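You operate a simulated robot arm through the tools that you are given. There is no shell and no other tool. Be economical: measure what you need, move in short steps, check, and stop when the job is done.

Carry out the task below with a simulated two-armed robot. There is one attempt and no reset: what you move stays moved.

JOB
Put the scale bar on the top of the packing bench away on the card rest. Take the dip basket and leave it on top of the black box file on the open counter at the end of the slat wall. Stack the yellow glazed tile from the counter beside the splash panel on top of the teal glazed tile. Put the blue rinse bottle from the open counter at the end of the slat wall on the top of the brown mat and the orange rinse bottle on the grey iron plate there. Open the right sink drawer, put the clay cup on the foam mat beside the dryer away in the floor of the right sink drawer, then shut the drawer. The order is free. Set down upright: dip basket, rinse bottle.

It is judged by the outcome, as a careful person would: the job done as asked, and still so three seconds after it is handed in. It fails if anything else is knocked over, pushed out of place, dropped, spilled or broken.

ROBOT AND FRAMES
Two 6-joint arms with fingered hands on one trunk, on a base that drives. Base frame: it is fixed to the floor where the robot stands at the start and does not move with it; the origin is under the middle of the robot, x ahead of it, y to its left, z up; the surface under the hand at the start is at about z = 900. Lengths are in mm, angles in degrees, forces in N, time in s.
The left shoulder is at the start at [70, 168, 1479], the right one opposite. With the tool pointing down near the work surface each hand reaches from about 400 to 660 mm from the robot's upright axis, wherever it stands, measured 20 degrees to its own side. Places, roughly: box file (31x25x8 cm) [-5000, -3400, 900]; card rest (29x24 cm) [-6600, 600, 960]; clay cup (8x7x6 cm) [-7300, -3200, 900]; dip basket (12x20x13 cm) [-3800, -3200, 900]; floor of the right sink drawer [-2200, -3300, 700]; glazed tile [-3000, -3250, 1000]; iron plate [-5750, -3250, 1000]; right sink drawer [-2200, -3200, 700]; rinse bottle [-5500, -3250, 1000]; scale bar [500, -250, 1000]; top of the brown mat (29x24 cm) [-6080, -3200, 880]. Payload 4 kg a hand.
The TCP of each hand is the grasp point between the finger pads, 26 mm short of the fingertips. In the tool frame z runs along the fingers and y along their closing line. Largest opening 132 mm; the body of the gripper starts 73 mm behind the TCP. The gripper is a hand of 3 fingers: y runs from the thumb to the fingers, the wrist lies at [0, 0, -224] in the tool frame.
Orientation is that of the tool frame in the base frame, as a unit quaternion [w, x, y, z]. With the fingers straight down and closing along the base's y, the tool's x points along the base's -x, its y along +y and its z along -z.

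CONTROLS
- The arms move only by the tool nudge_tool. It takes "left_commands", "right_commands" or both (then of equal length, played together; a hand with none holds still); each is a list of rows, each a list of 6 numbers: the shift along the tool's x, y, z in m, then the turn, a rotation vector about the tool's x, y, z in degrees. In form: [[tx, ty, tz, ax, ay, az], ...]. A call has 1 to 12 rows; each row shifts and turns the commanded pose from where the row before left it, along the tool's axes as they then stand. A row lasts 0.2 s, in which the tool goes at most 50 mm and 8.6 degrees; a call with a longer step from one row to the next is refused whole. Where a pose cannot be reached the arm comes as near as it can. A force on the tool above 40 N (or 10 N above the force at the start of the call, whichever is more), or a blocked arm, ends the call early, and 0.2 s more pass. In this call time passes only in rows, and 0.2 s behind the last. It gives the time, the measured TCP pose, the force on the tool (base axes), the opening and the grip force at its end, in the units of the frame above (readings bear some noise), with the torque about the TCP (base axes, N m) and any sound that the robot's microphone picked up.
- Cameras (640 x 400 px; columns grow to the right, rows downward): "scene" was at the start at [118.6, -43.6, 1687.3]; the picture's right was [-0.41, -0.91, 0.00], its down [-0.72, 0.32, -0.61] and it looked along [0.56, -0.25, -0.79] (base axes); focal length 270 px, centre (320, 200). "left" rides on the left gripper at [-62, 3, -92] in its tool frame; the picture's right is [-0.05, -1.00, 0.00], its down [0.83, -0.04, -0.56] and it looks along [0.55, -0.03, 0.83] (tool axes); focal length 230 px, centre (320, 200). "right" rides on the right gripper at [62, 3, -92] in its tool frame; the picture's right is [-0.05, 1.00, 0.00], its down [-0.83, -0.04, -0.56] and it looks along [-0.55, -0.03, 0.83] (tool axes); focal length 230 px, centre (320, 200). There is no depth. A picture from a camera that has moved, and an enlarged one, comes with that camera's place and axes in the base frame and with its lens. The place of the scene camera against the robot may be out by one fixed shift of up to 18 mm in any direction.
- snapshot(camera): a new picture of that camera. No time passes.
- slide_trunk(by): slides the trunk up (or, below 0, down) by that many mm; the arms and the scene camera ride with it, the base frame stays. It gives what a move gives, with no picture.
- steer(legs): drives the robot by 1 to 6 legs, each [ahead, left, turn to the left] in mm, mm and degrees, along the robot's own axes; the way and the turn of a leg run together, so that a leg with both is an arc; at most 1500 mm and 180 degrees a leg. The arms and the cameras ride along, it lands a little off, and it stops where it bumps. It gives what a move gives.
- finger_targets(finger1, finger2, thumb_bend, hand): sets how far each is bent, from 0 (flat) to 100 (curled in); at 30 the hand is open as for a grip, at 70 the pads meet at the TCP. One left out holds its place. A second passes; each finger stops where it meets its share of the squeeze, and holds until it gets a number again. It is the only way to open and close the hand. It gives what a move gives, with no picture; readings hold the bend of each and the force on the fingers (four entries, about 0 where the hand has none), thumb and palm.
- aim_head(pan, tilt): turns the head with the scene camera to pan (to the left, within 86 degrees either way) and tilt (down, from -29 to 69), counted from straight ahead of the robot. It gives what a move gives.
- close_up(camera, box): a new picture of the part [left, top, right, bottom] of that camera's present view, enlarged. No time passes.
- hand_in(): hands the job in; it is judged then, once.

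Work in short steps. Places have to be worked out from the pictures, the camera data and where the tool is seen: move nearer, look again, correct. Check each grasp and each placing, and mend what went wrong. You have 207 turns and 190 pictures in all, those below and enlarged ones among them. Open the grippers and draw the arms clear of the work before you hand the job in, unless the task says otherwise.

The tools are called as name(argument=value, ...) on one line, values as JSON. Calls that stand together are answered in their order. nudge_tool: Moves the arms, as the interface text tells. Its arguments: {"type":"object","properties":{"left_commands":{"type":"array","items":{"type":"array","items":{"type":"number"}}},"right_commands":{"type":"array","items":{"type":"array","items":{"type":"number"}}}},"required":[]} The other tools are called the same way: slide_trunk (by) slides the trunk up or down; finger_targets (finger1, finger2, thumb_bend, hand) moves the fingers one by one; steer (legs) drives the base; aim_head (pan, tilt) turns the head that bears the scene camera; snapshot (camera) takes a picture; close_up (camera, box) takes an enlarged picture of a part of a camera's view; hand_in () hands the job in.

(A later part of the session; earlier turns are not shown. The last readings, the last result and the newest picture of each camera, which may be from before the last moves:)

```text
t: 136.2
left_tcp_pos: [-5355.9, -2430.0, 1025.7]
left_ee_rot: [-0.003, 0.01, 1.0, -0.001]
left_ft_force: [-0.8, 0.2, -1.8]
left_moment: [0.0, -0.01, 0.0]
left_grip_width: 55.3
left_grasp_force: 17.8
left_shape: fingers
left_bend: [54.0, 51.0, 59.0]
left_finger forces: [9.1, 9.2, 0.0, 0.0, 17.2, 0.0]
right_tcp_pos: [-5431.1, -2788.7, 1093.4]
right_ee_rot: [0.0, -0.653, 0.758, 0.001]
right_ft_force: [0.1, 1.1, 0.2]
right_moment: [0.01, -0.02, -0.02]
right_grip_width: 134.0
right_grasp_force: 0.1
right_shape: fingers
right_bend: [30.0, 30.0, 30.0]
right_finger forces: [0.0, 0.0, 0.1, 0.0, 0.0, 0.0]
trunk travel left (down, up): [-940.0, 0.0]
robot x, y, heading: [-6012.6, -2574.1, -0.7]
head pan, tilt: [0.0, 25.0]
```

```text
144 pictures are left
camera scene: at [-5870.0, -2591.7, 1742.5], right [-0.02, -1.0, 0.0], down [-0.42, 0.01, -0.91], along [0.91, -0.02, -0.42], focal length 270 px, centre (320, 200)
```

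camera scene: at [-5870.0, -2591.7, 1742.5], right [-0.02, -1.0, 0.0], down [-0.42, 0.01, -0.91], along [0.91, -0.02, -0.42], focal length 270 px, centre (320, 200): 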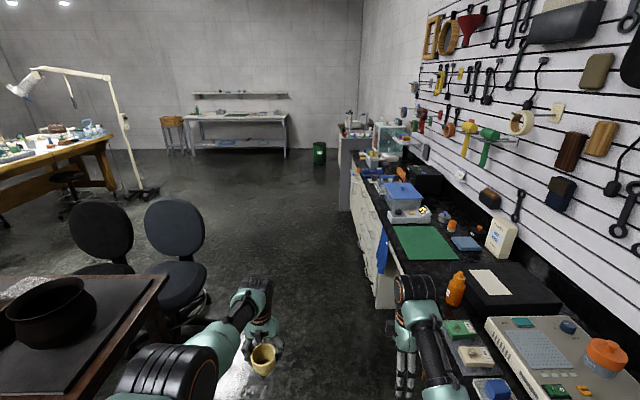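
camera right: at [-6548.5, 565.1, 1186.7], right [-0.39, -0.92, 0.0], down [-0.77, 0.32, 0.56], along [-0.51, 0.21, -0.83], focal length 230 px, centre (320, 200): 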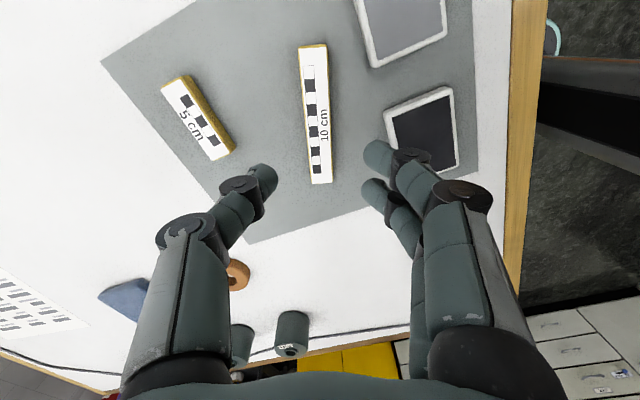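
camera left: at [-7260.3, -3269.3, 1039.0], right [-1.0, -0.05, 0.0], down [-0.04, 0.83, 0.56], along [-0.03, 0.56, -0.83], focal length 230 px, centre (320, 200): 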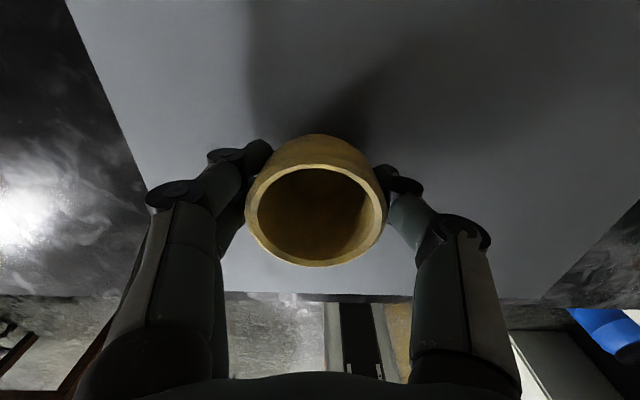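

I see the orange rinse bottle (about (-5030,-3160)) by the black box file. I'll drive on past the chairs, swing out to y≈-2050 and face the sink drawers.

steer(legs=[[1400, 0, 0.7], [1000, 0, 0], [0, 480, 0], [1400, 0, 0], [0, 0, -90]])

aim_head(pan=0, tilt=30)

snapshot(camera="scene")

```text
t: 160.6
left_tcp_pos: [-2112.5, -2773.2, 1026.1]
left_ee_rot: [-0.004, 0.709, 0.705, 0.0]
left_ft_force: [-0.5, 0.2, -0.3]
left_moment: [-0.02, 0.01, 0.0]
left_grip_width: 55.0
left_grasp_force: 17.7
left_shape: fingers
left_bend: [54.0, 50.0, 59.0]
left_finger forces: [9.0, 9.2, 0.0, 0.0, 17.1, 0.0]
right_tcp_pos: [-2470.2, -2705.2, 1093.7]
right_ee_rot: [0.001, 0.067, 0.998, 0.001]
right_ft_force: [-0.5, -0.8, -0.2]
right_moment: [-0.02, -0.07, -0.01]
right_grip_width: 134.2
right_grasp_force: 0.0
right_shape: fingers
right_bend: [30.0, 30.0, 30.0]
right_finger forces: [0.0, 0.0, 0.0, 0.0, 0.1, 0.0]
trunk travel left (down, up): [-940.0, 0.0]
robot x, y, heading: [-2269.7, -2122.3, -90.2]
head pan, tilt: [0.0, 25.0]
```

```text
t: 161.3
left_tcp_pos: [-2113.4, -2773.3, 1024.4]
left_ee_rot: [-0.003, 0.709, 0.705, 0.001]
left_ft_force: [0.0, -0.3, -0.7]
left_moment: [0.02, 0.0, -0.01]
left_grip_width: 55.0
left_grasp_force: 17.2
left_shape: fingers
left_bend: [54.0, 50.0, 59.0]
left_finger forces: [8.9, 9.3, 0.0, 0.1, 17.0, 0.0]
right_tcp_pos: [-2470.5, -2703.9, 1092.9]
right_ee_rot: [0.001, 0.066, 0.998, -0.001]
right_ft_force: [0.0, 0.0, 0.2]
right_moment: [-0.01, 0.02, 0.01]
right_grip_width: 134.1
right_grasp_force: 0.2
right_shape: fingers
right_bend: [30.0, 30.0, 30.0]
right_finger forces: [0.1, 0.1, 0.0, 0.0, 0.0, 0.0]
trunk travel left (down, up): [-940.0, 0.0]
robot x, y, heading: [-2265.0, -2117.6, -90.2]
head pan, tilt: [0.0, 30.0]
```

```text
143 pictures are left
camera scene: at [-2268.5, -2273.6, 1734.6], right [-1.0, 0.0, 0.0], down [0.0, 0.5, -0.87], along [0.0, -0.87, -0.5], focal length 270 px, centre (320, 200)
```

scene: 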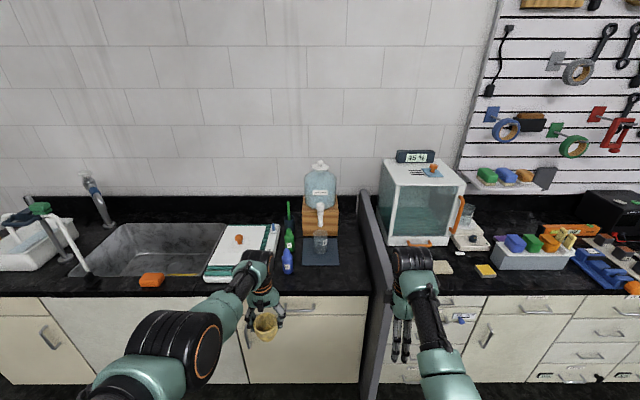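

The right sink drawer handle appears near (300,308): about (-2190, -2990, 828). I'll zoom in for details.

close_up(camera="scene", box=[220, 200, 420, 325])

steer(legs=[[-250, 245, 0]])

slide_trunk(by=-350)

snapshot(camera="scene")

```text
3.20 times, centred on (320, 262) of scene
camera zoom: at [-2268.5, -2273.6, 1734.6], right [-1.0, 0.0, 0.0], down [0.0, 0.5, -0.87], along [0.0, -0.87, -0.5], focal length 863 px, centre (320, 0)
```

zoom: 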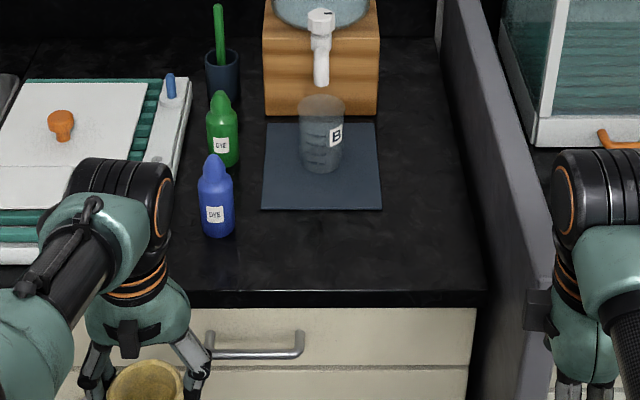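

```text
t: 163.5
left_tcp_pos: [-1869.6, -2525.0, 1024.4]
left_ee_rot: [-0.003, 0.71, 0.704, 0.002]
left_ft_force: [0.4, -0.5, -1.2]
left_moment: [0.02, -0.01, -0.02]
left_grip_width: 55.1
left_grasp_force: 17.8
left_shape: fingers
left_bend: [54.0, 50.0, 59.0]
left_finger forces: [8.9, 9.3, 0.0, 0.0, 17.1, 0.0]
right_tcp_pos: [-2227.4, -2456.2, 1092.2]
right_ee_rot: [0.002, 0.068, 0.998, 0.001]
right_ft_force: [-0.5, -0.6, -0.1]
right_moment: [0.0, 0.03, -0.02]
right_grip_width: 134.0
right_grasp_force: 0.1
right_shape: fingers
right_bend: [30.0, 30.0, 30.0]
right_finger forces: [0.1, 0.0, 0.0, 0.1, 0.0, 0.0]
trunk travel left (down, up): [-940.0, 0.0]
robot x, y, heading: [-2018.2, -1868.6, -90.3]
head pan, tilt: [0.0, 30.0]
```

```text
t: 167.0
left_tcp_pos: [-1868.0, -2523.6, 674.7]
left_ee_rot: [-0.003, 0.71, 0.704, 0.001]
left_ft_force: [-0.6, -0.7, -1.9]
left_moment: [-0.05, -0.01, 0.02]
left_grip_width: 55.0
left_grasp_force: 17.6
left_shape: fingers
left_bend: [54.0, 50.0, 59.0]
left_finger forces: [9.1, 9.2, 0.1, 0.0, 17.0, 0.1]
right_tcp_pos: [-2226.1, -2454.0, 744.5]
right_ee_rot: [0.0, 0.068, 0.998, -0.001]
right_ft_force: [-0.4, 0.0, 0.6]
right_moment: [0.01, 0.01, -0.03]
right_grip_width: 134.2
right_grasp_force: 0.0
right_shape: fingers
right_bend: [30.0, 30.0, 30.0]
right_finger forces: [0.0, 0.0, 0.0, 0.0, 0.1, 0.0]
trunk travel left (down, up): [-590.0, 350.0]
robot x, y, heading: [-2019.6, -1869.7, -90.3]
head pan, tilt: [0.0, 30.0]
```

```text
141 pictures are left
camera scene: at [-2022.4, -2023.1, 1384.6], right [-1.0, 0.01, 0.0], down [0.0, 0.5, -0.87], along [-0.01, -0.87, -0.5], focal length 270 px, centre (320, 200)
```

scene: 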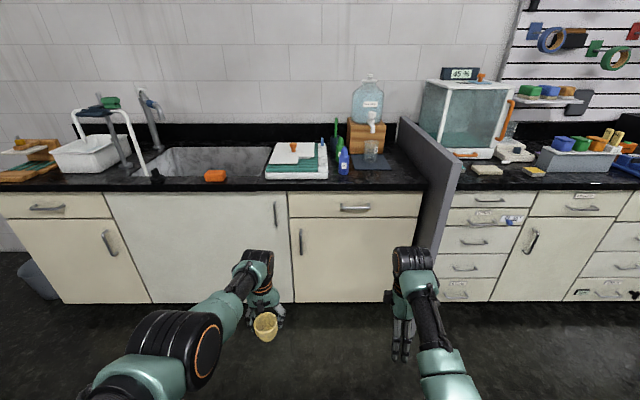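

Triangulating from both views, the handle bar is at about (-2186, -3035, 755), with the counter edge at y≈-3020. I'll tip the right hand to point forward with the closing line vertical.

nudge_tool(right_commands=[[0, -0.015, 0, 8.2, 0, 0], [0, -0.0148, 0.0021, 8.2, 0, 0], [0, -0.0144, 0.0043, 8.2, 0, 0], [0, -0.0136, 0.0062, 8.2, 0, 0], [0, -0.0126, 0.0081, 8.2, 0, 0], [0, -0.0113, 0.0098, 8.2, 0, 0], [0, -0.0098, 0.0114, 8.2, 0, 0], [0, -0.0081, 0.0126, 8.2, 0, 0], [0, -0.0062, 0.0137, 8.2, 0, 0], [0, -0.0041, 0.0144, 8.2, 0, 0], [0, -0.002, 0.0149, 8.2, 0, 0]])

snapshot(camera="scene")

snapshot(camera="right")

```text
t: 169.4
left_tcp_pos: [-1868.0, -2524.2, 676.0]
left_ee_rot: [-0.003, 0.71, 0.704, 0.001]
left_ft_force: [-0.5, -0.5, -1.3]
left_moment: [-0.02, -0.01, -0.01]
left_grip_width: 55.1
left_grasp_force: 17.8
left_shape: fingers
left_bend: [54.0, 50.0, 59.0]
left_finger forces: [9.0, 9.2, 0.0, 0.0, 17.1, 0.0]
right_tcp_pos: [-2263.7, -2605.4, 723.1]
right_ee_rot: [-0.024, 0.136, 0.745, -0.652]
right_ft_force: [1.7, 0.1, 1.9]
right_moment: [0.11, -0.04, -0.06]
right_grip_width: 134.0
right_grasp_force: 0.1
right_shape: fingers
right_bend: [30.0, 30.0, 30.0]
right_finger forces: [0.0, 0.0, 0.0, 0.1, 0.0, 0.0]
right hand out of reach, approached as far as the arm can: row 11
trunk travel left (down, up): [-590.0, 350.0]
robot x, y, heading: [-2025.7, -1868.6, -90.5]
head pan, tilt: [0.0, 30.0]
```

```text
140 pictures are left
camera scene: at [-2022.7, -2024.1, 1384.4], right [-1.0, 0.01, 0.0], down [0.0, 0.5, -0.87], along [-0.01, -0.87, -0.5], focal length 270 px, centre (320, 200)
```

scene: 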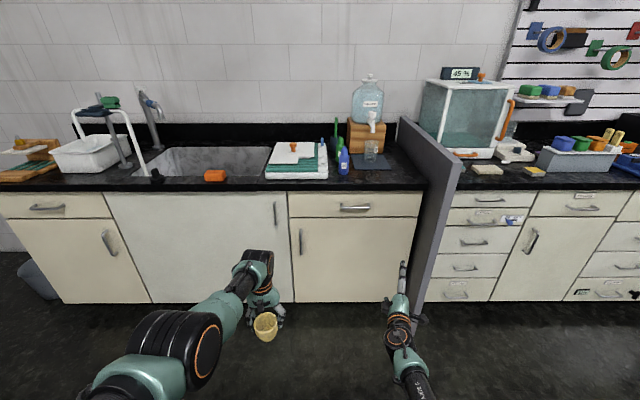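

```text
139 pictures are left
camera right: at [-2303.7, -2503.0, 725.6], right [0.22, 0.1, -0.97], down [0.91, 0.34, 0.24], along [0.35, -0.94, -0.02], focal length 230 px, centre (320, 200)
```

right: 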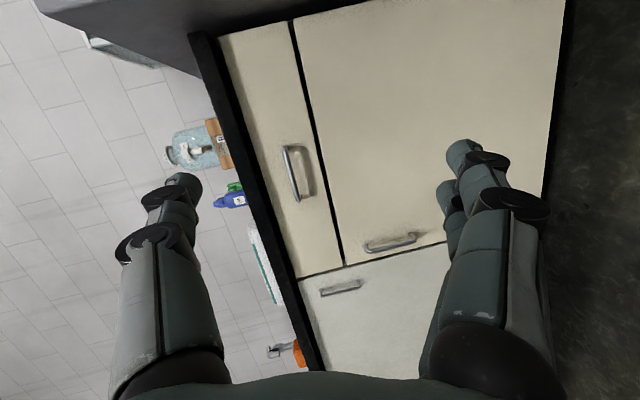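

The hand points forward. I'll trim the yaw, pitch and roll errors, then check.

nudge_tool(right_commands=[[0, 0, 0, 2.8, -4.2, -2.7], [0, 0, 0, 2.8, -4.2, -2.7], [0, 0, 0, 2.8, -4.2, -2.7]])

```text
t: 170.2
left_tcp_pos: [-1867.3, -2523.3, 675.0]
left_ee_rot: [-0.003, 0.71, 0.704, 0.001]
left_ft_force: [-0.6, 0.5, -1.3]
left_moment: [-0.03, -0.01, 0.0]
left_grip_width: 54.7
left_grasp_force: 17.1
left_shape: fingers
left_bend: [54.0, 50.0, 59.0]
left_finger forces: [9.0, 9.3, 0.1, 0.0, 17.1, 0.1]
right_tcp_pos: [-2256.5, -2609.1, 739.3]
right_ee_rot: [-0.051, 0.0, 0.712, -0.701]
right_ft_force: [0.4, 0.2, 0.1]
right_moment: [0.01, -0.02, 0.0]
right_grip_width: 134.1
right_grasp_force: 0.1
right_shape: fingers
right_bend: [30.0, 30.0, 30.0]
right_finger forces: [0.0, 0.0, 0.0, 0.1, 0.0, 0.1]
right hand out of reach, approached as far as the arm can: row 2, 3
trunk travel left (down, up): [-590.0, 350.0]
robot x, y, heading: [-2019.4, -1867.8, -90.1]
head pan, tilt: [0.0, 30.0]
```

Orientation is good. I'll narrow the opening to pass under the counter edge, trim height by trunk, and drive to bring the hand in front of the handle.

finger_targets(hand="right", finger1=50, finger2=50, thumb_bend=50)

slide_trunk(by=20)

steer(legs=[[330, 68, 0]])

snapshot(camera="right")

snapshot(camera="scene")

```text
t: 171.2
left_tcp_pos: [-1867.6, -2523.2, 675.2]
left_ee_rot: [-0.004, 0.711, 0.704, 0.001]
left_ft_force: [0.6, -0.8, -1.1]
left_moment: [-0.02, 0.01, 0.01]
left_grip_width: 55.1
left_grasp_force: 17.3
left_shape: fingers
left_bend: [54.0, 50.0, 59.0]
left_finger forces: [8.9, 9.4, 0.1, 0.0, 17.1, 0.1]
right_tcp_pos: [-2256.7, -2609.1, 740.0]
right_ee_rot: [-0.05, -0.001, 0.711, -0.701]
right_ft_force: [-0.4, -0.4, -0.2]
right_moment: [-0.01, 0.03, 0.0]
right_grip_width: 68.4
right_grasp_force: 0.1
right_shape: fingers
right_bend: [50.0, 50.0, 50.0]
right_finger forces: [0.0, 0.0, 0.0, 0.0, 0.0, 0.0]
trunk travel left (down, up): [-590.0, 350.0]
robot x, y, heading: [-2024.2, -1870.5, -90.3]
head pan, tilt: [0.0, 30.0]
```

```text
t: 171.8
left_tcp_pos: [-1867.7, -2524.3, 694.3]
left_ee_rot: [-0.003, 0.71, 0.704, 0.0]
left_ft_force: [-0.4, -0.8, -1.2]
left_moment: [-0.03, -0.01, 0.0]
left_grip_width: 54.8
left_grasp_force: 17.6
left_shape: fingers
left_bend: [54.0, 50.0, 59.0]
left_finger forces: [9.0, 9.4, 0.1, 0.0, 17.1, 0.0]
right_tcp_pos: [-2257.3, -2608.2, 759.6]
right_ee_rot: [-0.051, -0.001, 0.711, -0.701]
right_ft_force: [0.0, 0.1, 0.5]
right_moment: [-0.01, 0.02, 0.02]
right_grip_width: 68.2
right_grasp_force: 0.0
right_shape: fingers
right_bend: [50.0, 50.0, 50.0]
right_finger forces: [0.0, 0.0, 0.0, 0.0, 0.0, 0.0]
trunk travel left (down, up): [-610.0, 330.0]
robot x, y, heading: [-2022.4, -1868.5, -90.2]
head pan, tilt: [0.0, 30.0]
```

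```text
t: 174.0
left_tcp_pos: [-1801.8, -2844.3, 694.5]
left_ee_rot: [-0.003, 0.711, 0.703, 0.001]
left_ft_force: [-0.3, -1.3, -0.7]
left_moment: [0.0, -0.03, 0.03]
left_grip_width: 55.1
left_grasp_force: 17.8
left_shape: fingers
left_bend: [54.0, 50.0, 59.0]
left_finger forces: [9.0, 9.3, 0.1, 0.0, 17.1, 0.0]
right_tcp_pos: [-2191.4, -2931.1, 759.7]
right_ee_rot: [-0.051, 0.0, 0.711, -0.701]
right_ft_force: [-0.2, -0.2, 0.1]
right_moment: [0.01, 0.01, 0.01]
right_grip_width: 68.5
right_grasp_force: 0.2
right_shape: fingers
right_bend: [50.0, 50.0, 50.0]
right_finger forces: [0.0, 0.0, 0.0, 0.1, 0.0, 0.1]
trunk travel left (down, up): [-610.0, 330.0]
robot x, y, heading: [-1954.7, -2189.8, -90.3]
head pan, tilt: [0.0, 30.0]
```

```text
138 pictures are left
camera right: at [-2246.1, -2834.6, 762.3], right [-0.02, 0.01, -1.0], down [0.87, 0.49, -0.01], along [0.49, -0.87, -0.02], focal length 230 px, centre (320, 200)
```

right: 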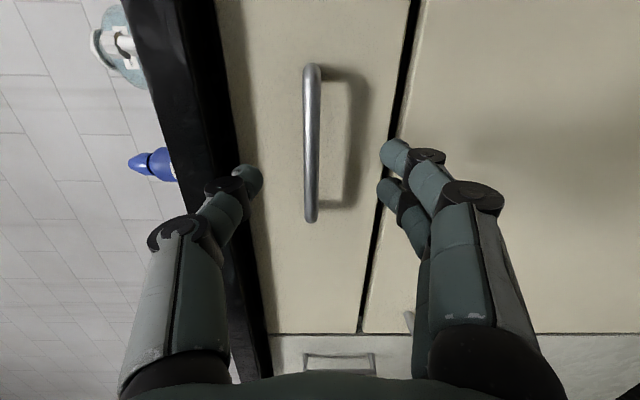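

```text
137 pictures are left
camera scene: at [-1956.6, -2345.1, 1404.5], right [-1.0, 0.01, 0.0], down [0.0, 0.5, -0.87], along [-0.01, -0.87, -0.5], focal length 270 px, centre (320, 200)
```

scene: 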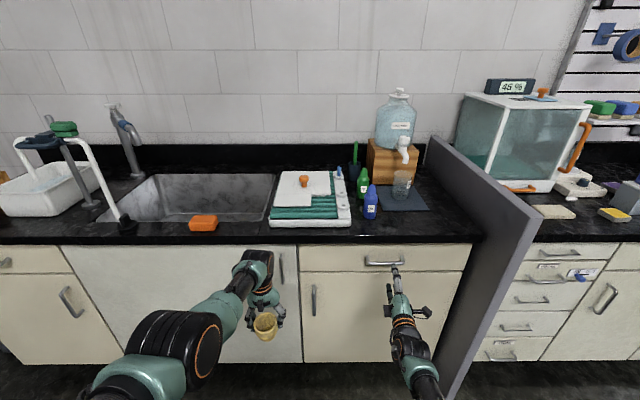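

The handle (-2190, ~-3035, 766) lies between thumb and fingers. I'll drive 75 mm in, then check.

steer(legs=[[75, 0, 0]])

snapshot(camera="right")

```text
t: 175.0
left_tcp_pos: [-1805.0, -2922.6, 694.4]
left_ee_rot: [-0.005, 0.711, 0.703, 0.001]
left_ft_force: [0.2, -0.5, -1.8]
left_moment: [-0.03, -0.01, 0.02]
left_grip_width: 54.8
left_grasp_force: 17.7
left_shape: fingers
left_bend: [54.0, 50.0, 59.0]
left_finger forces: [9.0, 9.3, 0.0, 0.0, 17.2, 0.0]
right_tcp_pos: [-2194.4, -3006.1, 759.4]
right_ee_rot: [-0.052, 0.0, 0.711, -0.701]
right_ft_force: [-0.1, 0.6, -0.4]
right_moment: [-0.02, -0.02, 0.01]
right_grip_width: 68.0
right_grasp_force: 0.1
right_shape: fingers
right_bend: [50.0, 50.0, 50.0]
right_finger forces: [0.1, 0.1, 0.0, 0.1, 0.1, 0.1]
trunk travel left (down, up): [-610.0, 330.0]
robot x, y, heading: [-1954.2, -2266.2, -90.6]
head pan, tilt: [0.0, 30.0]
```

```text
136 pictures are left
camera right: at [-2248.1, -2910.4, 761.9], right [-0.02, 0.01, -1.0], down [0.87, 0.49, -0.01], along [0.49, -0.87, -0.02], focal length 230 px, centre (320, 200)
```

right: 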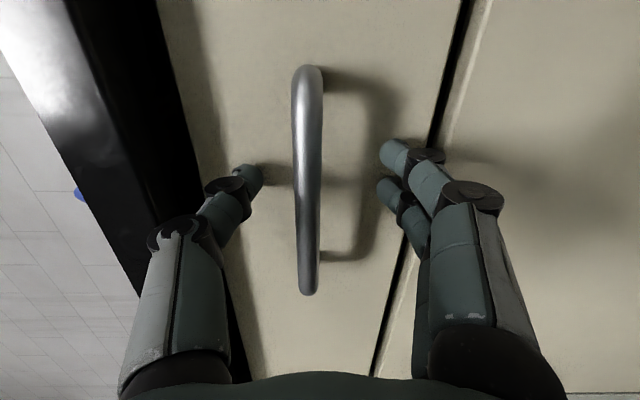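

The bar is at y≈-3014, about 7 mm above TCP. I'll nudge up 6 mm and ahead 5 mm, then close.

nudge_tool(right_commands=[[0, -0.006, 0.005, 0, 0, 0]])

finger_targets(hand="right", finger1=85, finger2=85, thumb_bend=85)

snapshot(camera="right")

```text
t: 175.4
left_tcp_pos: [-1804.1, -2920.0, 695.6]
left_ee_rot: [-0.003, 0.711, 0.703, 0.001]
left_ft_force: [0.3, 0.6, -2.3]
left_moment: [-0.04, -0.01, 0.05]
left_grip_width: 54.9
left_grasp_force: 17.2
left_shape: fingers
left_bend: [54.0, 50.0, 59.0]
left_finger forces: [9.0, 9.3, 0.1, 0.0, 17.1, 0.0]
right_tcp_pos: [-2194.2, -3007.8, 765.9]
right_ee_rot: [-0.052, 0.001, 0.712, -0.7]
right_ft_force: [2.8, 16.5, -2.2]
right_moment: [-0.61, 0.09, 0.23]
right_grip_width: 65.0
right_grasp_force: 8.6
right_shape: fingers
right_bend: [50.0, 50.0, 52.0]
right_finger forces: [0.0, 0.0, 0.0, 0.1, 17.4, 0.0]
trunk travel left (down, up): [-610.0, 330.0]
robot x, y, heading: [-1957.8, -2265.2, -90.7]
head pan, tilt: [0.0, 30.0]
```

```text
t: 176.4
left_tcp_pos: [-1804.5, -2921.4, 695.0]
left_ee_rot: [-0.004, 0.711, 0.703, 0.001]
left_ft_force: [-0.2, 0.3, -1.4]
left_moment: [-0.01, -0.01, -0.01]
left_grip_width: 55.1
left_grasp_force: 17.3
left_shape: fingers
left_bend: [54.0, 50.0, 59.0]
left_finger forces: [9.0, 9.3, 0.0, 0.0, 17.1, 0.0]
right_tcp_pos: [-2194.2, -3010.9, 766.8]
right_ee_rot: [-0.052, 0.0, 0.711, -0.702]
right_ft_force: [-1.2, -4.8, 5.2]
right_moment: [0.01, -0.04, 0.0]
right_grip_width: 0.0
right_grasp_force: 0.1
right_shape: fingers
right_bend: [75.0, 76.0, 77.0]
right_finger forces: [0.0, 0.0, 0.1, 0.0, 0.0, 0.0]
trunk travel left (down, up): [-610.0, 330.0]
robot x, y, heading: [-1954.7, -2269.0, -90.6]
head pan, tilt: [0.0, 30.0]
```

```text
135 pictures are left
camera right: at [-2248.5, -2915.5, 769.9], right [-0.02, 0.01, -1.0], down [0.87, 0.49, -0.01], along [0.49, -0.87, -0.02], focal length 230 px, centre (320, 200)
```

right: 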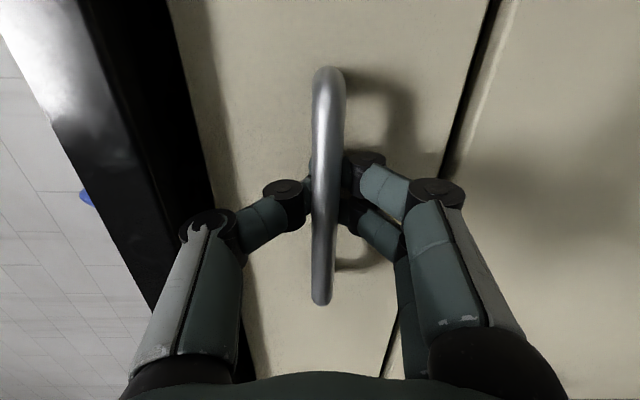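

The fingers have closed behind the bar, hooking it. I'll pull by backing the base.

steer(legs=[[-120, 0, 0]])

snapshot(camera="right")

snapshot(camera="scene")

```text
t: 177.7
left_tcp_pos: [-1804.8, -2799.3, 696.0]
left_ee_rot: [-0.003, 0.712, 0.702, 0.001]
left_ft_force: [-0.4, -0.5, -1.2]
left_moment: [-0.03, -0.04, 0.02]
left_grip_width: 55.1
left_grasp_force: 17.2
left_shape: fingers
left_bend: [54.0, 50.0, 59.0]
left_finger forces: [9.0, 9.3, 0.1, 0.0, 17.1, 0.0]
right_tcp_pos: [-2194.2, -2886.5, 765.6]
right_ee_rot: [-0.052, 0.002, 0.711, -0.701]
right_ft_force: [0.2, 0.0, 0.2]
right_moment: [0.04, 0.01, 0.01]
right_grip_width: 0.1
right_grasp_force: 0.0
right_shape: fingers
right_bend: [76.0, 77.0, 79.0]
right_finger forces: [0.0, 0.1, 0.0, 0.1, 0.0, 0.0]
trunk travel left (down, up): [-610.0, 330.0]
robot x, y, heading: [-1952.7, -2146.6, -90.7]
head pan, tilt: [0.0, 30.0]
```

```text
134 pictures are left
camera right: at [-2248.7, -2792.2, 768.3], right [-0.02, 0.01, -1.0], down [0.87, 0.49, -0.01], along [0.49, -0.87, -0.02], focal length 230 px, centre (320, 200)
```

right: 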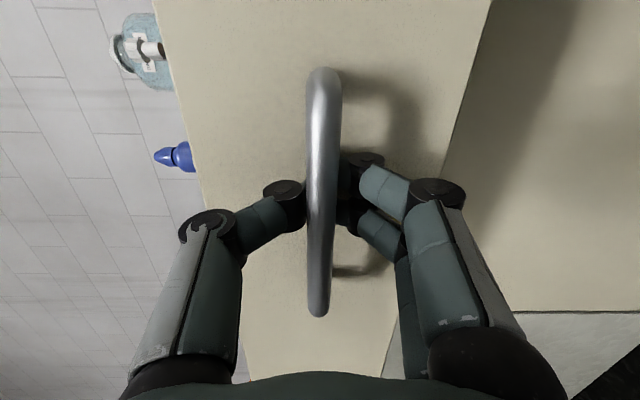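

```text
133 pictures are left
camera scene: at [-1956.6, -2298.3, 1404.5], right [-1.0, 0.01, 0.0], down [0.01, 0.5, -0.87], along [-0.01, -0.87, -0.5], focal length 270 px, centre (320, 200)
```

scene: 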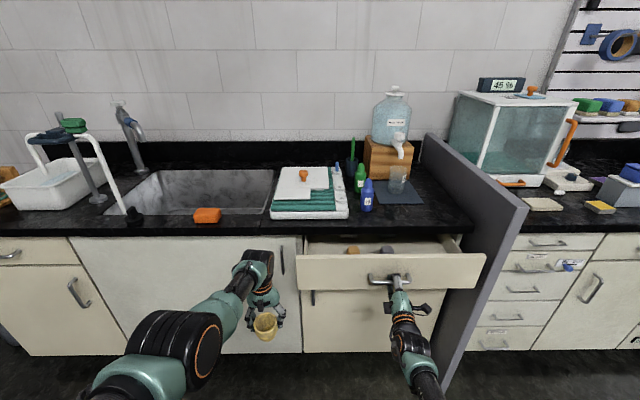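

The drawer is opening. I'll pull 170 mm more.

steer(legs=[[-170, 0, 0]])

snapshot(camera="scene")

```text
t: 179.1
left_tcp_pos: [-1803.0, -2633.2, 694.9]
left_ee_rot: [-0.004, 0.712, 0.702, 0.001]
left_ft_force: [-0.2, 1.2, -2.0]
left_moment: [-0.01, 0.02, 0.01]
left_grip_width: 55.1
left_grasp_force: 17.3
left_shape: fingers
left_bend: [54.0, 50.0, 59.0]
left_finger forces: [8.9, 9.3, 0.0, 0.0, 17.1, 0.0]
right_tcp_pos: [-2192.9, -2721.0, 764.4]
right_ee_rot: [-0.052, 0.001, 0.711, -0.701]
right_ft_force: [0.4, 0.0, -0.2]
right_moment: [-0.01, 0.03, 0.0]
right_grip_width: 0.0
right_grasp_force: 0.0
right_shape: fingers
right_bend: [76.0, 77.0, 79.0]
right_finger forces: [0.1, 0.0, 0.1, 0.1, 0.1, 0.1]
trunk travel left (down, up): [-610.0, 330.0]
robot x, y, heading: [-1951.2, -1979.8, -90.7]
head pan, tilt: [0.0, 30.0]
```

```text
132 pictures are left
camera scene: at [-1954.7, -2131.6, 1404.5], right [-1.0, 0.01, 0.0], down [0.01, 0.5, -0.87], along [-0.01, -0.87, -0.5], focal length 270 px, centre (320, 200)
```

scene: 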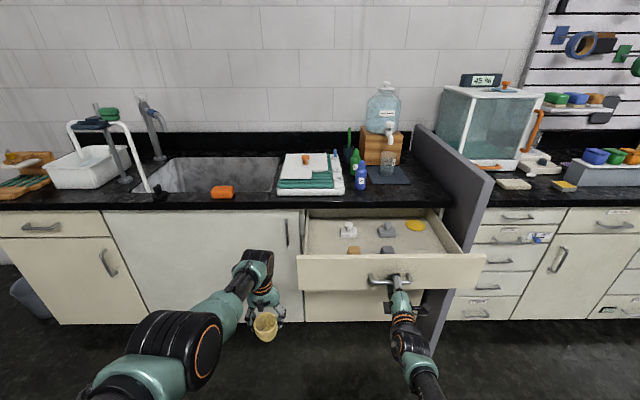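

The drawer is open ~290 mm, with small items at the back and two near the middle. I'll release the handle, back off, and raise the trunk to view the drawer interior.

finger_targets(hand="right", finger1=48, finger2=48, thumb_bend=48)

steer(legs=[[-130, 0, 0]])

slide_trunk(by=330)

aim_head(pan=-15, tilt=40)

snapshot(camera="scene")

```text
t: 180.1
left_tcp_pos: [-1805.0, -2633.9, 695.3]
left_ee_rot: [-0.003, 0.712, 0.702, 0.001]
left_ft_force: [0.4, 0.2, -1.7]
left_moment: [0.01, 0.01, 0.03]
left_grip_width: 55.2
left_grasp_force: 17.5
left_shape: fingers
left_bend: [54.0, 50.0, 59.0]
left_finger forces: [9.0, 9.3, 0.0, 0.1, 17.1, 0.1]
right_tcp_pos: [-2192.7, -2721.1, 765.7]
right_ee_rot: [-0.053, 0.002, 0.711, -0.702]
right_ft_force: [0.2, 0.0, -0.5]
right_moment: [-0.01, 0.0, -0.02]
right_grip_width: 73.8
right_grasp_force: 0.1
right_shape: fingers
right_bend: [48.0, 48.0, 48.0]
right_finger forces: [0.0, 0.1, 0.1, 0.1, 0.0, 0.1]
trunk travel left (down, up): [-610.0, 330.0]
robot x, y, heading: [-1951.8, -1977.4, -90.8]
head pan, tilt: [0.0, 30.0]
```

```text
t: 181.4
left_tcp_pos: [-1801.6, -2500.3, 694.8]
left_ee_rot: [-0.003, 0.713, 0.701, 0.001]
left_ft_force: [0.2, 0.3, -1.1]
left_moment: [-0.04, 0.0, -0.02]
left_grip_width: 55.1
left_grasp_force: 18.3
left_shape: fingers
left_bend: [54.0, 50.0, 59.0]
left_finger forces: [9.0, 9.3, 0.0, 0.0, 17.1, 0.1]
right_tcp_pos: [-2191.6, -2588.8, 765.8]
right_ee_rot: [-0.052, 0.002, 0.711, -0.701]
right_ft_force: [0.2, -0.6, 1.1]
right_moment: [0.01, 0.03, 0.02]
right_grip_width: 73.8
right_grasp_force: 0.0
right_shape: fingers
right_bend: [48.0, 48.0, 48.0]
right_finger forces: [0.0, 0.1, 0.0, 0.0, 0.0, 0.1]
trunk travel left (down, up): [-610.0, 330.0]
robot x, y, heading: [-1953.2, -1847.6, -90.5]
head pan, tilt: [0.0, 30.0]
```

```text
t: 184.7
left_tcp_pos: [-1802.5, -2501.1, 1025.2]
left_ee_rot: [-0.004, 0.713, 0.701, 0.001]
left_ft_force: [-0.2, -0.5, -0.3]
left_moment: [-0.01, -0.03, 0.01]
left_grip_width: 55.0
left_grasp_force: 17.5
left_shape: fingers
left_bend: [54.0, 50.0, 59.0]
left_finger forces: [9.0, 9.3, 0.0, 0.1, 17.1, 0.1]
right_tcp_pos: [-2191.3, -2587.7, 1095.2]
right_ee_rot: [-0.053, 0.003, 0.711, -0.701]
right_ft_force: [0.1, -0.1, 0.3]
right_moment: [0.0, 0.02, 0.0]
right_grip_width: 73.7
right_grasp_force: 0.1
right_shape: fingers
right_bend: [48.0, 48.0, 48.0]
right_finger forces: [0.0, 0.1, 0.0, 0.0, 0.0, 0.1]
trunk travel left (down, up): [-940.0, 0.0]
robot x, y, heading: [-1955.9, -1844.7, -90.7]
head pan, tilt: [0.0, 30.0]
```

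```text
t: 185.5
left_tcp_pos: [-1801.4, -2500.7, 1025.4]
left_ee_rot: [-0.003, 0.712, 0.702, 0.0]
left_ft_force: [0.4, 0.4, -0.6]
left_moment: [0.0, 0.02, -0.01]
left_grip_width: 54.9
left_grasp_force: 17.7
left_shape: fingers
left_bend: [54.0, 50.0, 59.0]
left_finger forces: [9.0, 9.4, 0.0, 0.1, 17.1, 0.1]
right_tcp_pos: [-2191.2, -2588.9, 1095.2]
right_ee_rot: [-0.052, 0.001, 0.712, -0.701]
right_ft_force: [-0.6, -0.3, 0.1]
right_moment: [-0.01, 0.0, -0.01]
right_grip_width: 74.1
right_grasp_force: 0.1
right_shape: fingers
right_bend: [48.0, 48.0, 48.0]
right_finger forces: [0.0, 0.1, 0.0, 0.1, 0.0, 0.1]
trunk travel left (down, up): [-940.0, 0.0]
robot x, y, heading: [-1955.6, -1846.6, -90.7]
head pan, tilt: [-15.0, 40.0]
```

```text
131 pictures are left
camera scene: at [-1975.0, -1990.7, 1719.2], right [-0.96, 0.27, 0.0], down [0.17, 0.62, -0.77], along [-0.21, -0.74, -0.64], focal length 270 px, centre (320, 200)
```

scene: 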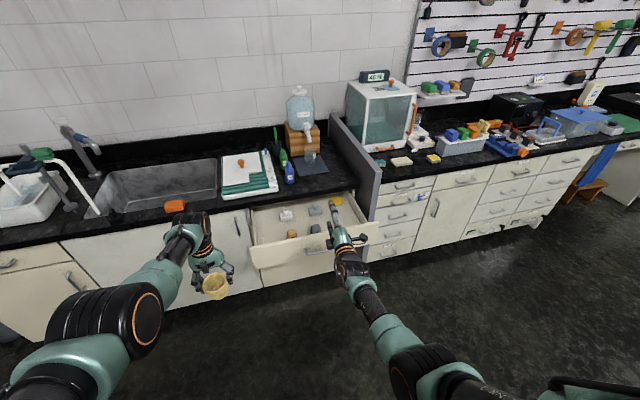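

close_up(camera="scene", box=[230, 170, 390, 290])

```text
3.33 times, centred on (310, 230) of scene
camera zoom: at [-1975.0, -1990.7, 1719.2], right [-0.96, 0.27, 0.0], down [0.17, 0.62, -0.77], along [-0.21, -0.74, -0.64], focal length 899 px, centre (353, 100)
```

zoom: 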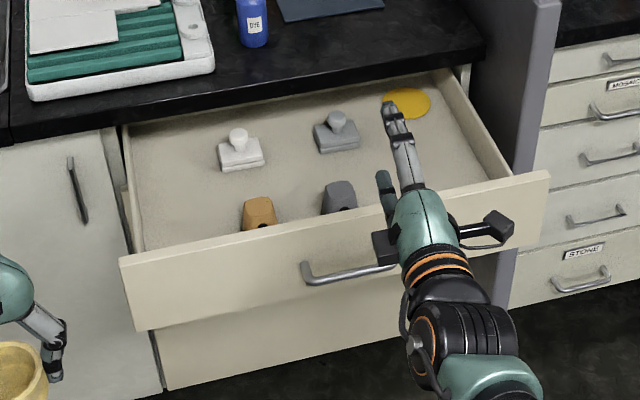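

Interior: the left strip (x -1925..-2065) is free for the cup at about (-1993, -2905). I'll turn to heading -150° so the right hand stays clear, and slide the left hand above that spot with the trunk high.

steer(legs=[[0, 0, -59.3]])

steer(legs=[[-90, 734, 0]])

snapshot(camera="left")

snapshot(camera="scene")

```text
t: 188.5
left_tcp_pos: [-2441.7, -2305.0, 1023.6]
left_ee_rot: [-0.003, 0.967, 0.254, 0.002]
left_ft_force: [-0.3, 0.1, -0.8]
left_moment: [-0.01, 0.02, -0.01]
left_grip_width: 54.7
left_grasp_force: 17.1
left_shape: fingers
left_bend: [54.0, 50.0, 59.0]
left_finger forces: [8.9, 9.3, 0.1, 0.1, 17.1, 0.1]
right_tcp_pos: [-2714.7, -2011.8, 1095.8]
right_ee_rot: [-0.395, 0.355, 0.616, -0.582]
right_ft_force: [0.4, -0.8, 0.2]
right_moment: [0.0, -0.01, 0.01]
right_grip_width: 73.7
right_grasp_force: 0.0
right_shape: fingers
right_bend: [48.0, 48.0, 48.0]
right_finger forces: [0.0, 0.1, 0.0, 0.0, 0.0, 0.0]
trunk travel left (down, up): [-940.0, 0.0]
robot x, y, heading: [-1952.0, -1846.5, -150.2]
head pan, tilt: [-15.0, 40.0]
```

```text
t: 192.5
left_tcp_pos: [-2004.9, -2901.9, 1025.4]
left_ee_rot: [-0.001, 0.968, 0.251, 0.003]
left_ft_force: [0.6, 0.1, -2.6]
left_moment: [-0.01, 0.01, 0.02]
left_grip_width: 55.0
left_grasp_force: 17.6
left_shape: fingers
left_bend: [54.0, 50.0, 59.0]
left_finger forces: [8.8, 9.3, 0.1, 0.0, 17.0, 0.0]
right_tcp_pos: [-2276.3, -2607.7, 1095.1]
right_ee_rot: [-0.396, 0.358, 0.614, -0.581]
right_ft_force: [-0.1, 0.1, -0.4]
right_moment: [0.01, -0.01, 0.03]
right_grip_width: 73.8
right_grasp_force: 0.1
right_shape: fingers
right_bend: [48.0, 48.0, 48.0]
right_finger forces: [0.0, 0.1, 0.1, 0.1, 0.0, 0.1]
trunk travel left (down, up): [-940.0, 0.0]
robot x, y, heading: [-1510.4, -2444.5, -150.3]
head pan, tilt: [-15.0, 40.0]
```

```text
129 pictures are left
camera left: at [-2057.0, -2933.7, 1117.6], right [-0.53, 0.85, 0.0], down [0.7, 0.44, 0.56], along [0.47, 0.3, -0.83], focal length 230 px, centre (320, 200)
```

left: 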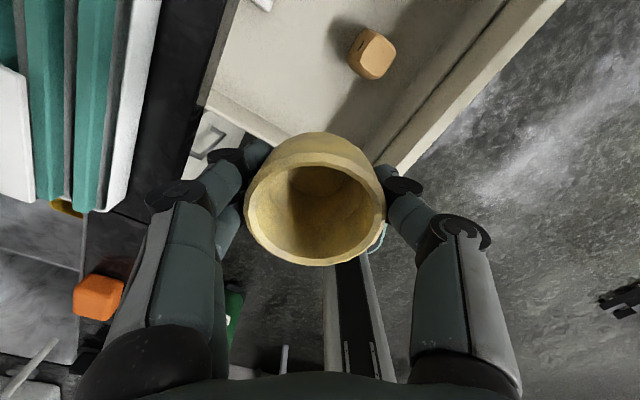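

```text
128 pictures are left
camera scene: at [-1638.2, -2502.8, 1719.2], right [-0.25, 0.97, 0.0], down [0.62, 0.16, -0.77], along [-0.74, -0.19, -0.64], focal length 270 px, centre (320, 200)
```

scene: 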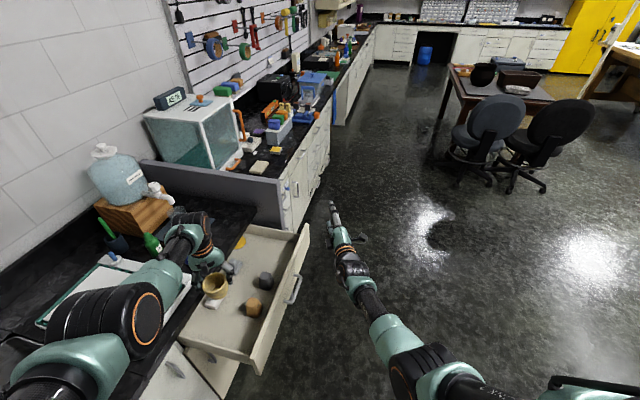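

Checking by the wrist camera: free floor spans x -1934..-2060 and front inner wall y≈-2770. I'll shift 21 mm left (robot) for better margin, then lower the trunk.

steer(legs=[[3, 21, 0]])

slide_trunk(by=-170)

snapshot(camera="left")

snapshot(camera="scene")

```text
t: 193.3
left_tcp_pos: [-1998.3, -2916.7, 1026.4]
left_ee_rot: [-0.001, 0.968, 0.251, 0.003]
left_ft_force: [-0.2, -0.2, -1.0]
left_moment: [-0.06, -0.02, 0.01]
left_grip_width: 55.0
left_grasp_force: 17.8
left_shape: fingers
left_bend: [54.0, 50.0, 59.0]
left_finger forces: [8.9, 9.4, 0.0, 0.0, 17.1, 0.0]
right_tcp_pos: [-2268.7, -2623.8, 1095.0]
right_ee_rot: [-0.395, 0.358, 0.614, -0.582]
right_ft_force: [-0.2, 0.7, 0.1]
right_moment: [-0.03, -0.01, 0.05]
right_grip_width: 73.8
right_grasp_force: 0.1
right_shape: fingers
right_bend: [48.0, 48.0, 48.0]
right_finger forces: [0.0, 0.0, 0.0, 0.1, 0.1, 0.0]
trunk travel left (down, up): [-940.0, 0.0]
robot x, y, heading: [-1502.2, -2465.3, -150.8]
head pan, tilt: [-15.0, 40.0]
```

```text
t: 195.2
left_tcp_pos: [-1996.7, -2919.6, 854.0]
left_ee_rot: [-0.003, 0.968, 0.251, 0.003]
left_ft_force: [-0.3, 0.9, -2.0]
left_moment: [0.02, 0.0, 0.02]
left_grip_width: 55.0
left_grasp_force: 17.2
left_shape: fingers
left_bend: [54.0, 50.0, 59.0]
left_finger forces: [8.9, 9.3, 0.1, 0.1, 17.0, 0.0]
right_tcp_pos: [-2268.0, -2627.7, 925.3]
right_ee_rot: [-0.396, 0.357, 0.616, -0.58]
right_ft_force: [0.3, -0.8, 0.7]
right_moment: [0.03, 0.0, 0.0]
right_grip_width: 73.9
right_grasp_force: 0.1
right_shape: fingers
right_bend: [48.0, 48.0, 48.0]
right_finger forces: [0.1, 0.0, 0.0, 0.0, 0.0, 0.0]
trunk travel left (down, up): [-770.0, 170.0]
robot x, y, heading: [-1505.8, -2465.2, -150.8]
head pan, tilt: [-15.0, 40.0]
```

```text
127 pictures are left
camera left: at [-2049.3, -2952.8, 947.7], right [-0.53, 0.85, 0.0], down [0.7, 0.44, 0.56], along [0.47, 0.3, -0.83], focal length 230 px, centre (320, 200)
```

left: 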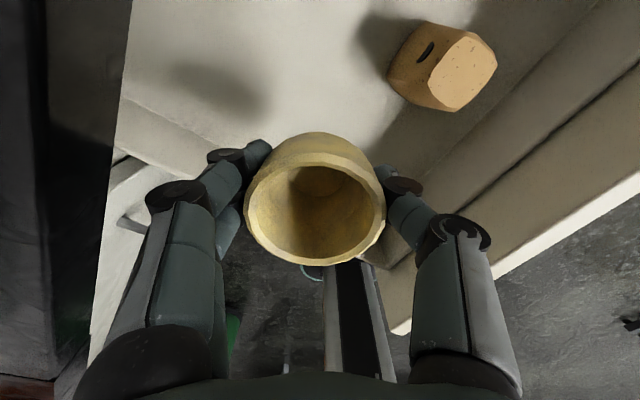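

```text
126 pictures are left
camera scene: at [-1629.8, -2522.9, 1549.3], right [-0.25, 0.97, 0.0], down [0.62, 0.16, -0.77], along [-0.74, -0.19, -0.64], focal length 270 px, centre (320, 200)
```

scene: 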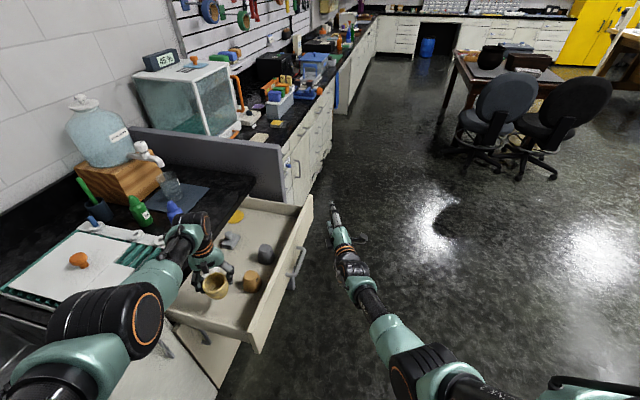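

Position is good. Lower further in steps, watching force.

slide_trunk(by=-60)

slide_trunk(by=-20)

snapshot(camera="left")

```text
t: 196.2
left_tcp_pos: [-1996.6, -2920.6, 795.4]
left_ee_rot: [-0.002, 0.968, 0.249, 0.002]
left_ft_force: [-0.1, -0.4, -1.5]
left_moment: [-0.02, 0.0, 0.02]
left_grip_width: 55.3
left_grasp_force: 17.2
left_shape: fingers
left_bend: [54.0, 50.0, 59.0]
left_finger forces: [8.9, 9.2, 0.0, 0.1, 17.0, 0.1]
right_tcp_pos: [-2267.2, -2627.3, 865.8]
right_ee_rot: [-0.397, 0.357, 0.615, -0.58]
right_ft_force: [-1.1, 0.0, -0.8]
right_moment: [0.0, -0.02, 0.0]
right_grip_width: 73.8
right_grasp_force: 0.0
right_shape: fingers
right_bend: [48.0, 48.0, 48.0]
right_finger forces: [0.0, 0.1, 0.0, 0.0, 0.0, 0.0]
trunk travel left (down, up): [-710.0, 230.0]
robot x, y, heading: [-1500.7, -2465.5, -150.8]
head pan, tilt: [-15.0, 40.0]
```

```text
t: 196.9
left_tcp_pos: [-1996.1, -2920.4, 775.4]
left_ee_rot: [-0.002, 0.968, 0.251, 0.002]
left_ft_force: [0.3, -0.4, -0.7]
left_moment: [-0.02, 0.02, 0.0]
left_grip_width: 54.8
left_grasp_force: 17.6
left_shape: fingers
left_bend: [54.0, 50.0, 59.0]
left_finger forces: [9.0, 9.2, 0.1, 0.0, 17.0, 0.0]
right_tcp_pos: [-2267.6, -2627.0, 846.3]
right_ee_rot: [-0.397, 0.357, 0.616, -0.58]
right_ft_force: [-0.8, -0.5, -0.2]
right_moment: [0.03, -0.03, 0.0]
right_grip_width: 73.6
right_grasp_force: 0.0
right_shape: fingers
right_bend: [48.0, 48.0, 48.0]
right_finger forces: [0.0, 0.0, 0.0, 0.1, 0.0, 0.0]
trunk travel left (down, up): [-690.0, 250.0]
robot x, y, heading: [-1499.6, -2464.3, -150.9]
head pan, tilt: [-15.0, 40.0]
```

```text
125 pictures are left
camera left: at [-2049.2, -2952.7, 867.7], right [-0.53, 0.85, 0.0], down [0.7, 0.44, 0.56], along [0.47, 0.3, -0.83], focal length 230 px, centre (320, 200)
```

left: 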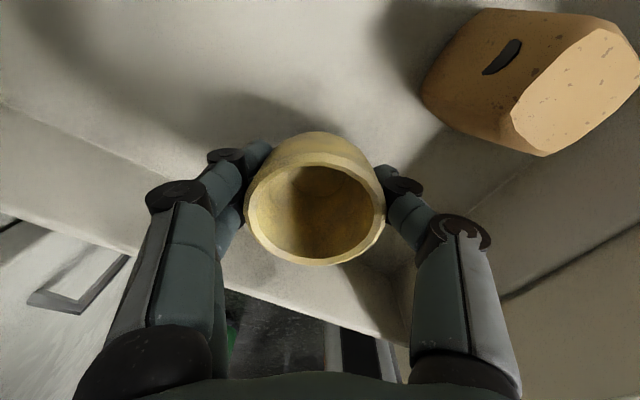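

Still in the air. Continue down with small steps.

slide_trunk(by=-14)

slide_trunk(by=-7)

```text
t: 197.5
left_tcp_pos: [-1998.9, -2920.0, 764.1]
left_ee_rot: [-0.001, 0.968, 0.25, -0.001]
left_ft_force: [0.0, 1.3, 12.6]
left_moment: [-0.12, -0.12, 0.0]
left_grip_width: 54.8
left_grasp_force: 17.0
left_shape: fingers
left_bend: [54.0, 50.0, 59.0]
left_finger forces: [8.3, 7.7, 0.1, 0.0, 18.2, 0.0]
right_tcp_pos: [-2267.1, -2624.5, 832.2]
right_ee_rot: [-0.396, 0.357, 0.614, -0.582]
right_ft_force: [-1.9, -0.1, 0.4]
right_moment: [-0.02, -0.01, -0.01]
right_grip_width: 73.9
right_grasp_force: 0.0
right_shape: fingers
right_bend: [48.0, 48.0, 48.0]
right_finger forces: [0.1, 0.0, 0.0, 0.1, 0.0, 0.0]
trunk travel left (down, up): [-676.0, 264.0]
robot x, y, heading: [-1505.5, -2464.3, -151.0]
head pan, tilt: [-15.0, 40.0]
```

```text
t: 198.1
left_tcp_pos: [-1998.4, -2918.4, 757.7]
left_ee_rot: [-0.001, 0.968, 0.25, 0.0]
left_ft_force: [-4.9, -1.2, 16.8]
left_moment: [-0.04, 0.07, 0.05]
left_grip_width: 52.5
left_grasp_force: 15.4
left_shape: fingers
left_bend: [56.0, 52.0, 61.0]
left_finger forces: [7.8, 6.5, 0.1, 0.0, 15.9, 0.1]
right_tcp_pos: [-2267.1, -2626.5, 825.1]
right_ee_rot: [-0.396, 0.357, 0.614, -0.581]
right_ft_force: [0.0, 0.3, -0.1]
right_moment: [-0.02, -0.01, -0.01]
right_grip_width: 74.1
right_grasp_force: 0.0
right_shape: fingers
right_bend: [48.0, 48.0, 48.0]
right_finger forces: [0.1, 0.0, 0.0, 0.0, 0.0, 0.1]
trunk travel left (down, up): [-669.0, 271.0]
robot x, y, heading: [-1502.6, -2465.0, -150.7]
head pan, tilt: [-15.0, 40.0]
```

Contact. The cup is on the floor; ease up 4 mm and open the left hand partway.

slide_trunk(by=5)

finger_targets(hand="left", finger1=42, finger2=40, thumb_bend=46)

slide_trunk(by=120)

snapshot(camera="left")

```text
t: 198.6
left_tcp_pos: [-1995.0, -2919.5, 757.2]
left_ee_rot: [-0.003, 0.968, 0.251, 0.005]
left_ft_force: [-0.6, -0.9, 1.9]
left_moment: [0.02, -0.01, -0.04]
left_grip_width: 52.5
left_grasp_force: 16.1
left_shape: fingers
left_bend: [56.0, 52.0, 61.0]
left_finger forces: [8.2, 7.8, 0.0, 0.1, 15.2, 0.0]
right_tcp_pos: [-2267.6, -2626.9, 829.2]
right_ee_rot: [-0.395, 0.358, 0.615, -0.581]
right_ft_force: [0.1, -0.3, 0.7]
right_moment: [0.01, 0.02, 0.01]
right_grip_width: 73.9
right_grasp_force: 0.0
right_shape: fingers
right_bend: [48.0, 48.0, 48.0]
right_finger forces: [0.0, 0.0, 0.0, 0.0, 0.1, 0.0]
trunk travel left (down, up): [-674.0, 266.0]
robot x, y, heading: [-1503.2, -2463.5, -150.9]
head pan, tilt: [-15.0, 40.0]
```

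```text
t: 199.6
left_tcp_pos: [-1996.5, -2920.9, 758.6]
left_ee_rot: [-0.004, 0.968, 0.25, 0.002]
left_ft_force: [0.0, 0.3, 0.2]
left_moment: [-0.01, 0.01, -0.05]
left_grip_width: 87.3
left_grasp_force: 0.0
left_shape: fingers
left_bend: [42.0, 40.0, 46.0]
left_finger forces: [0.0, 0.0, 0.0, 0.0, 0.0, 0.0]
right_tcp_pos: [-2268.1, -2626.6, 829.5]
right_ee_rot: [-0.396, 0.357, 0.615, -0.58]
right_ft_force: [0.3, -0.7, -0.3]
right_moment: [0.01, -0.02, 0.0]
right_grip_width: 73.6
right_grasp_force: 0.0
right_shape: fingers
right_bend: [48.0, 48.0, 48.0]
right_finger forces: [0.0, 0.0, 0.0, 0.0, 0.0, 0.0]
trunk travel left (down, up): [-674.0, 266.0]
robot x, y, heading: [-1503.8, -2465.4, -150.8]
head pan, tilt: [-15.0, 40.0]
```

```text
t: 201.1
left_tcp_pos: [-1996.9, -2920.3, 877.8]
left_ee_rot: [-0.003, 0.968, 0.25, 0.001]
left_ft_force: [-0.1, 1.2, 0.2]
left_moment: [0.0, -0.01, -0.01]
left_grip_width: 87.3
left_grasp_force: 0.0
left_shape: fingers
left_bend: [42.0, 40.0, 46.0]
left_finger forces: [0.0, 0.0, 0.1, 0.0, 0.1, 0.1]
right_tcp_pos: [-2267.6, -2627.1, 949.8]
right_ee_rot: [-0.396, 0.357, 0.615, -0.581]
right_ft_force: [-0.5, -0.1, 0.9]
right_moment: [0.03, -0.02, 0.0]
right_grip_width: 73.5
right_grasp_force: 0.1
right_shape: fingers
right_bend: [48.0, 48.0, 48.0]
right_finger forces: [0.0, 0.0, 0.0, 0.1, 0.0, 0.0]
trunk travel left (down, up): [-794.0, 146.0]
robot x, y, heading: [-1503.9, -2462.9, -150.7]
head pan, tilt: [-15.0, 40.0]
```

```text
124 pictures are left
camera left: at [-2049.4, -2952.7, 971.5], right [-0.53, 0.85, 0.0], down [0.7, 0.44, 0.56], along [0.47, 0.3, -0.83], focal length 230 px, centre (320, 200)
```

left: 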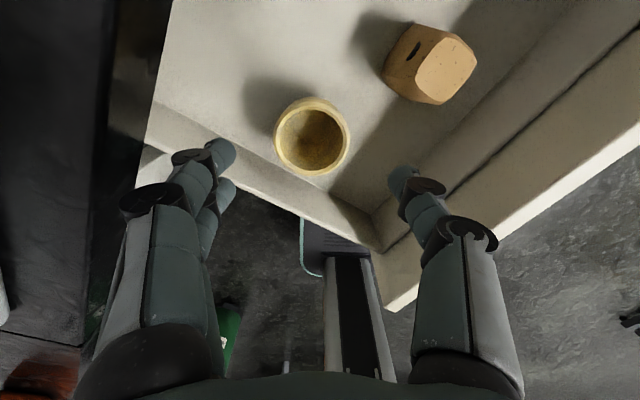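

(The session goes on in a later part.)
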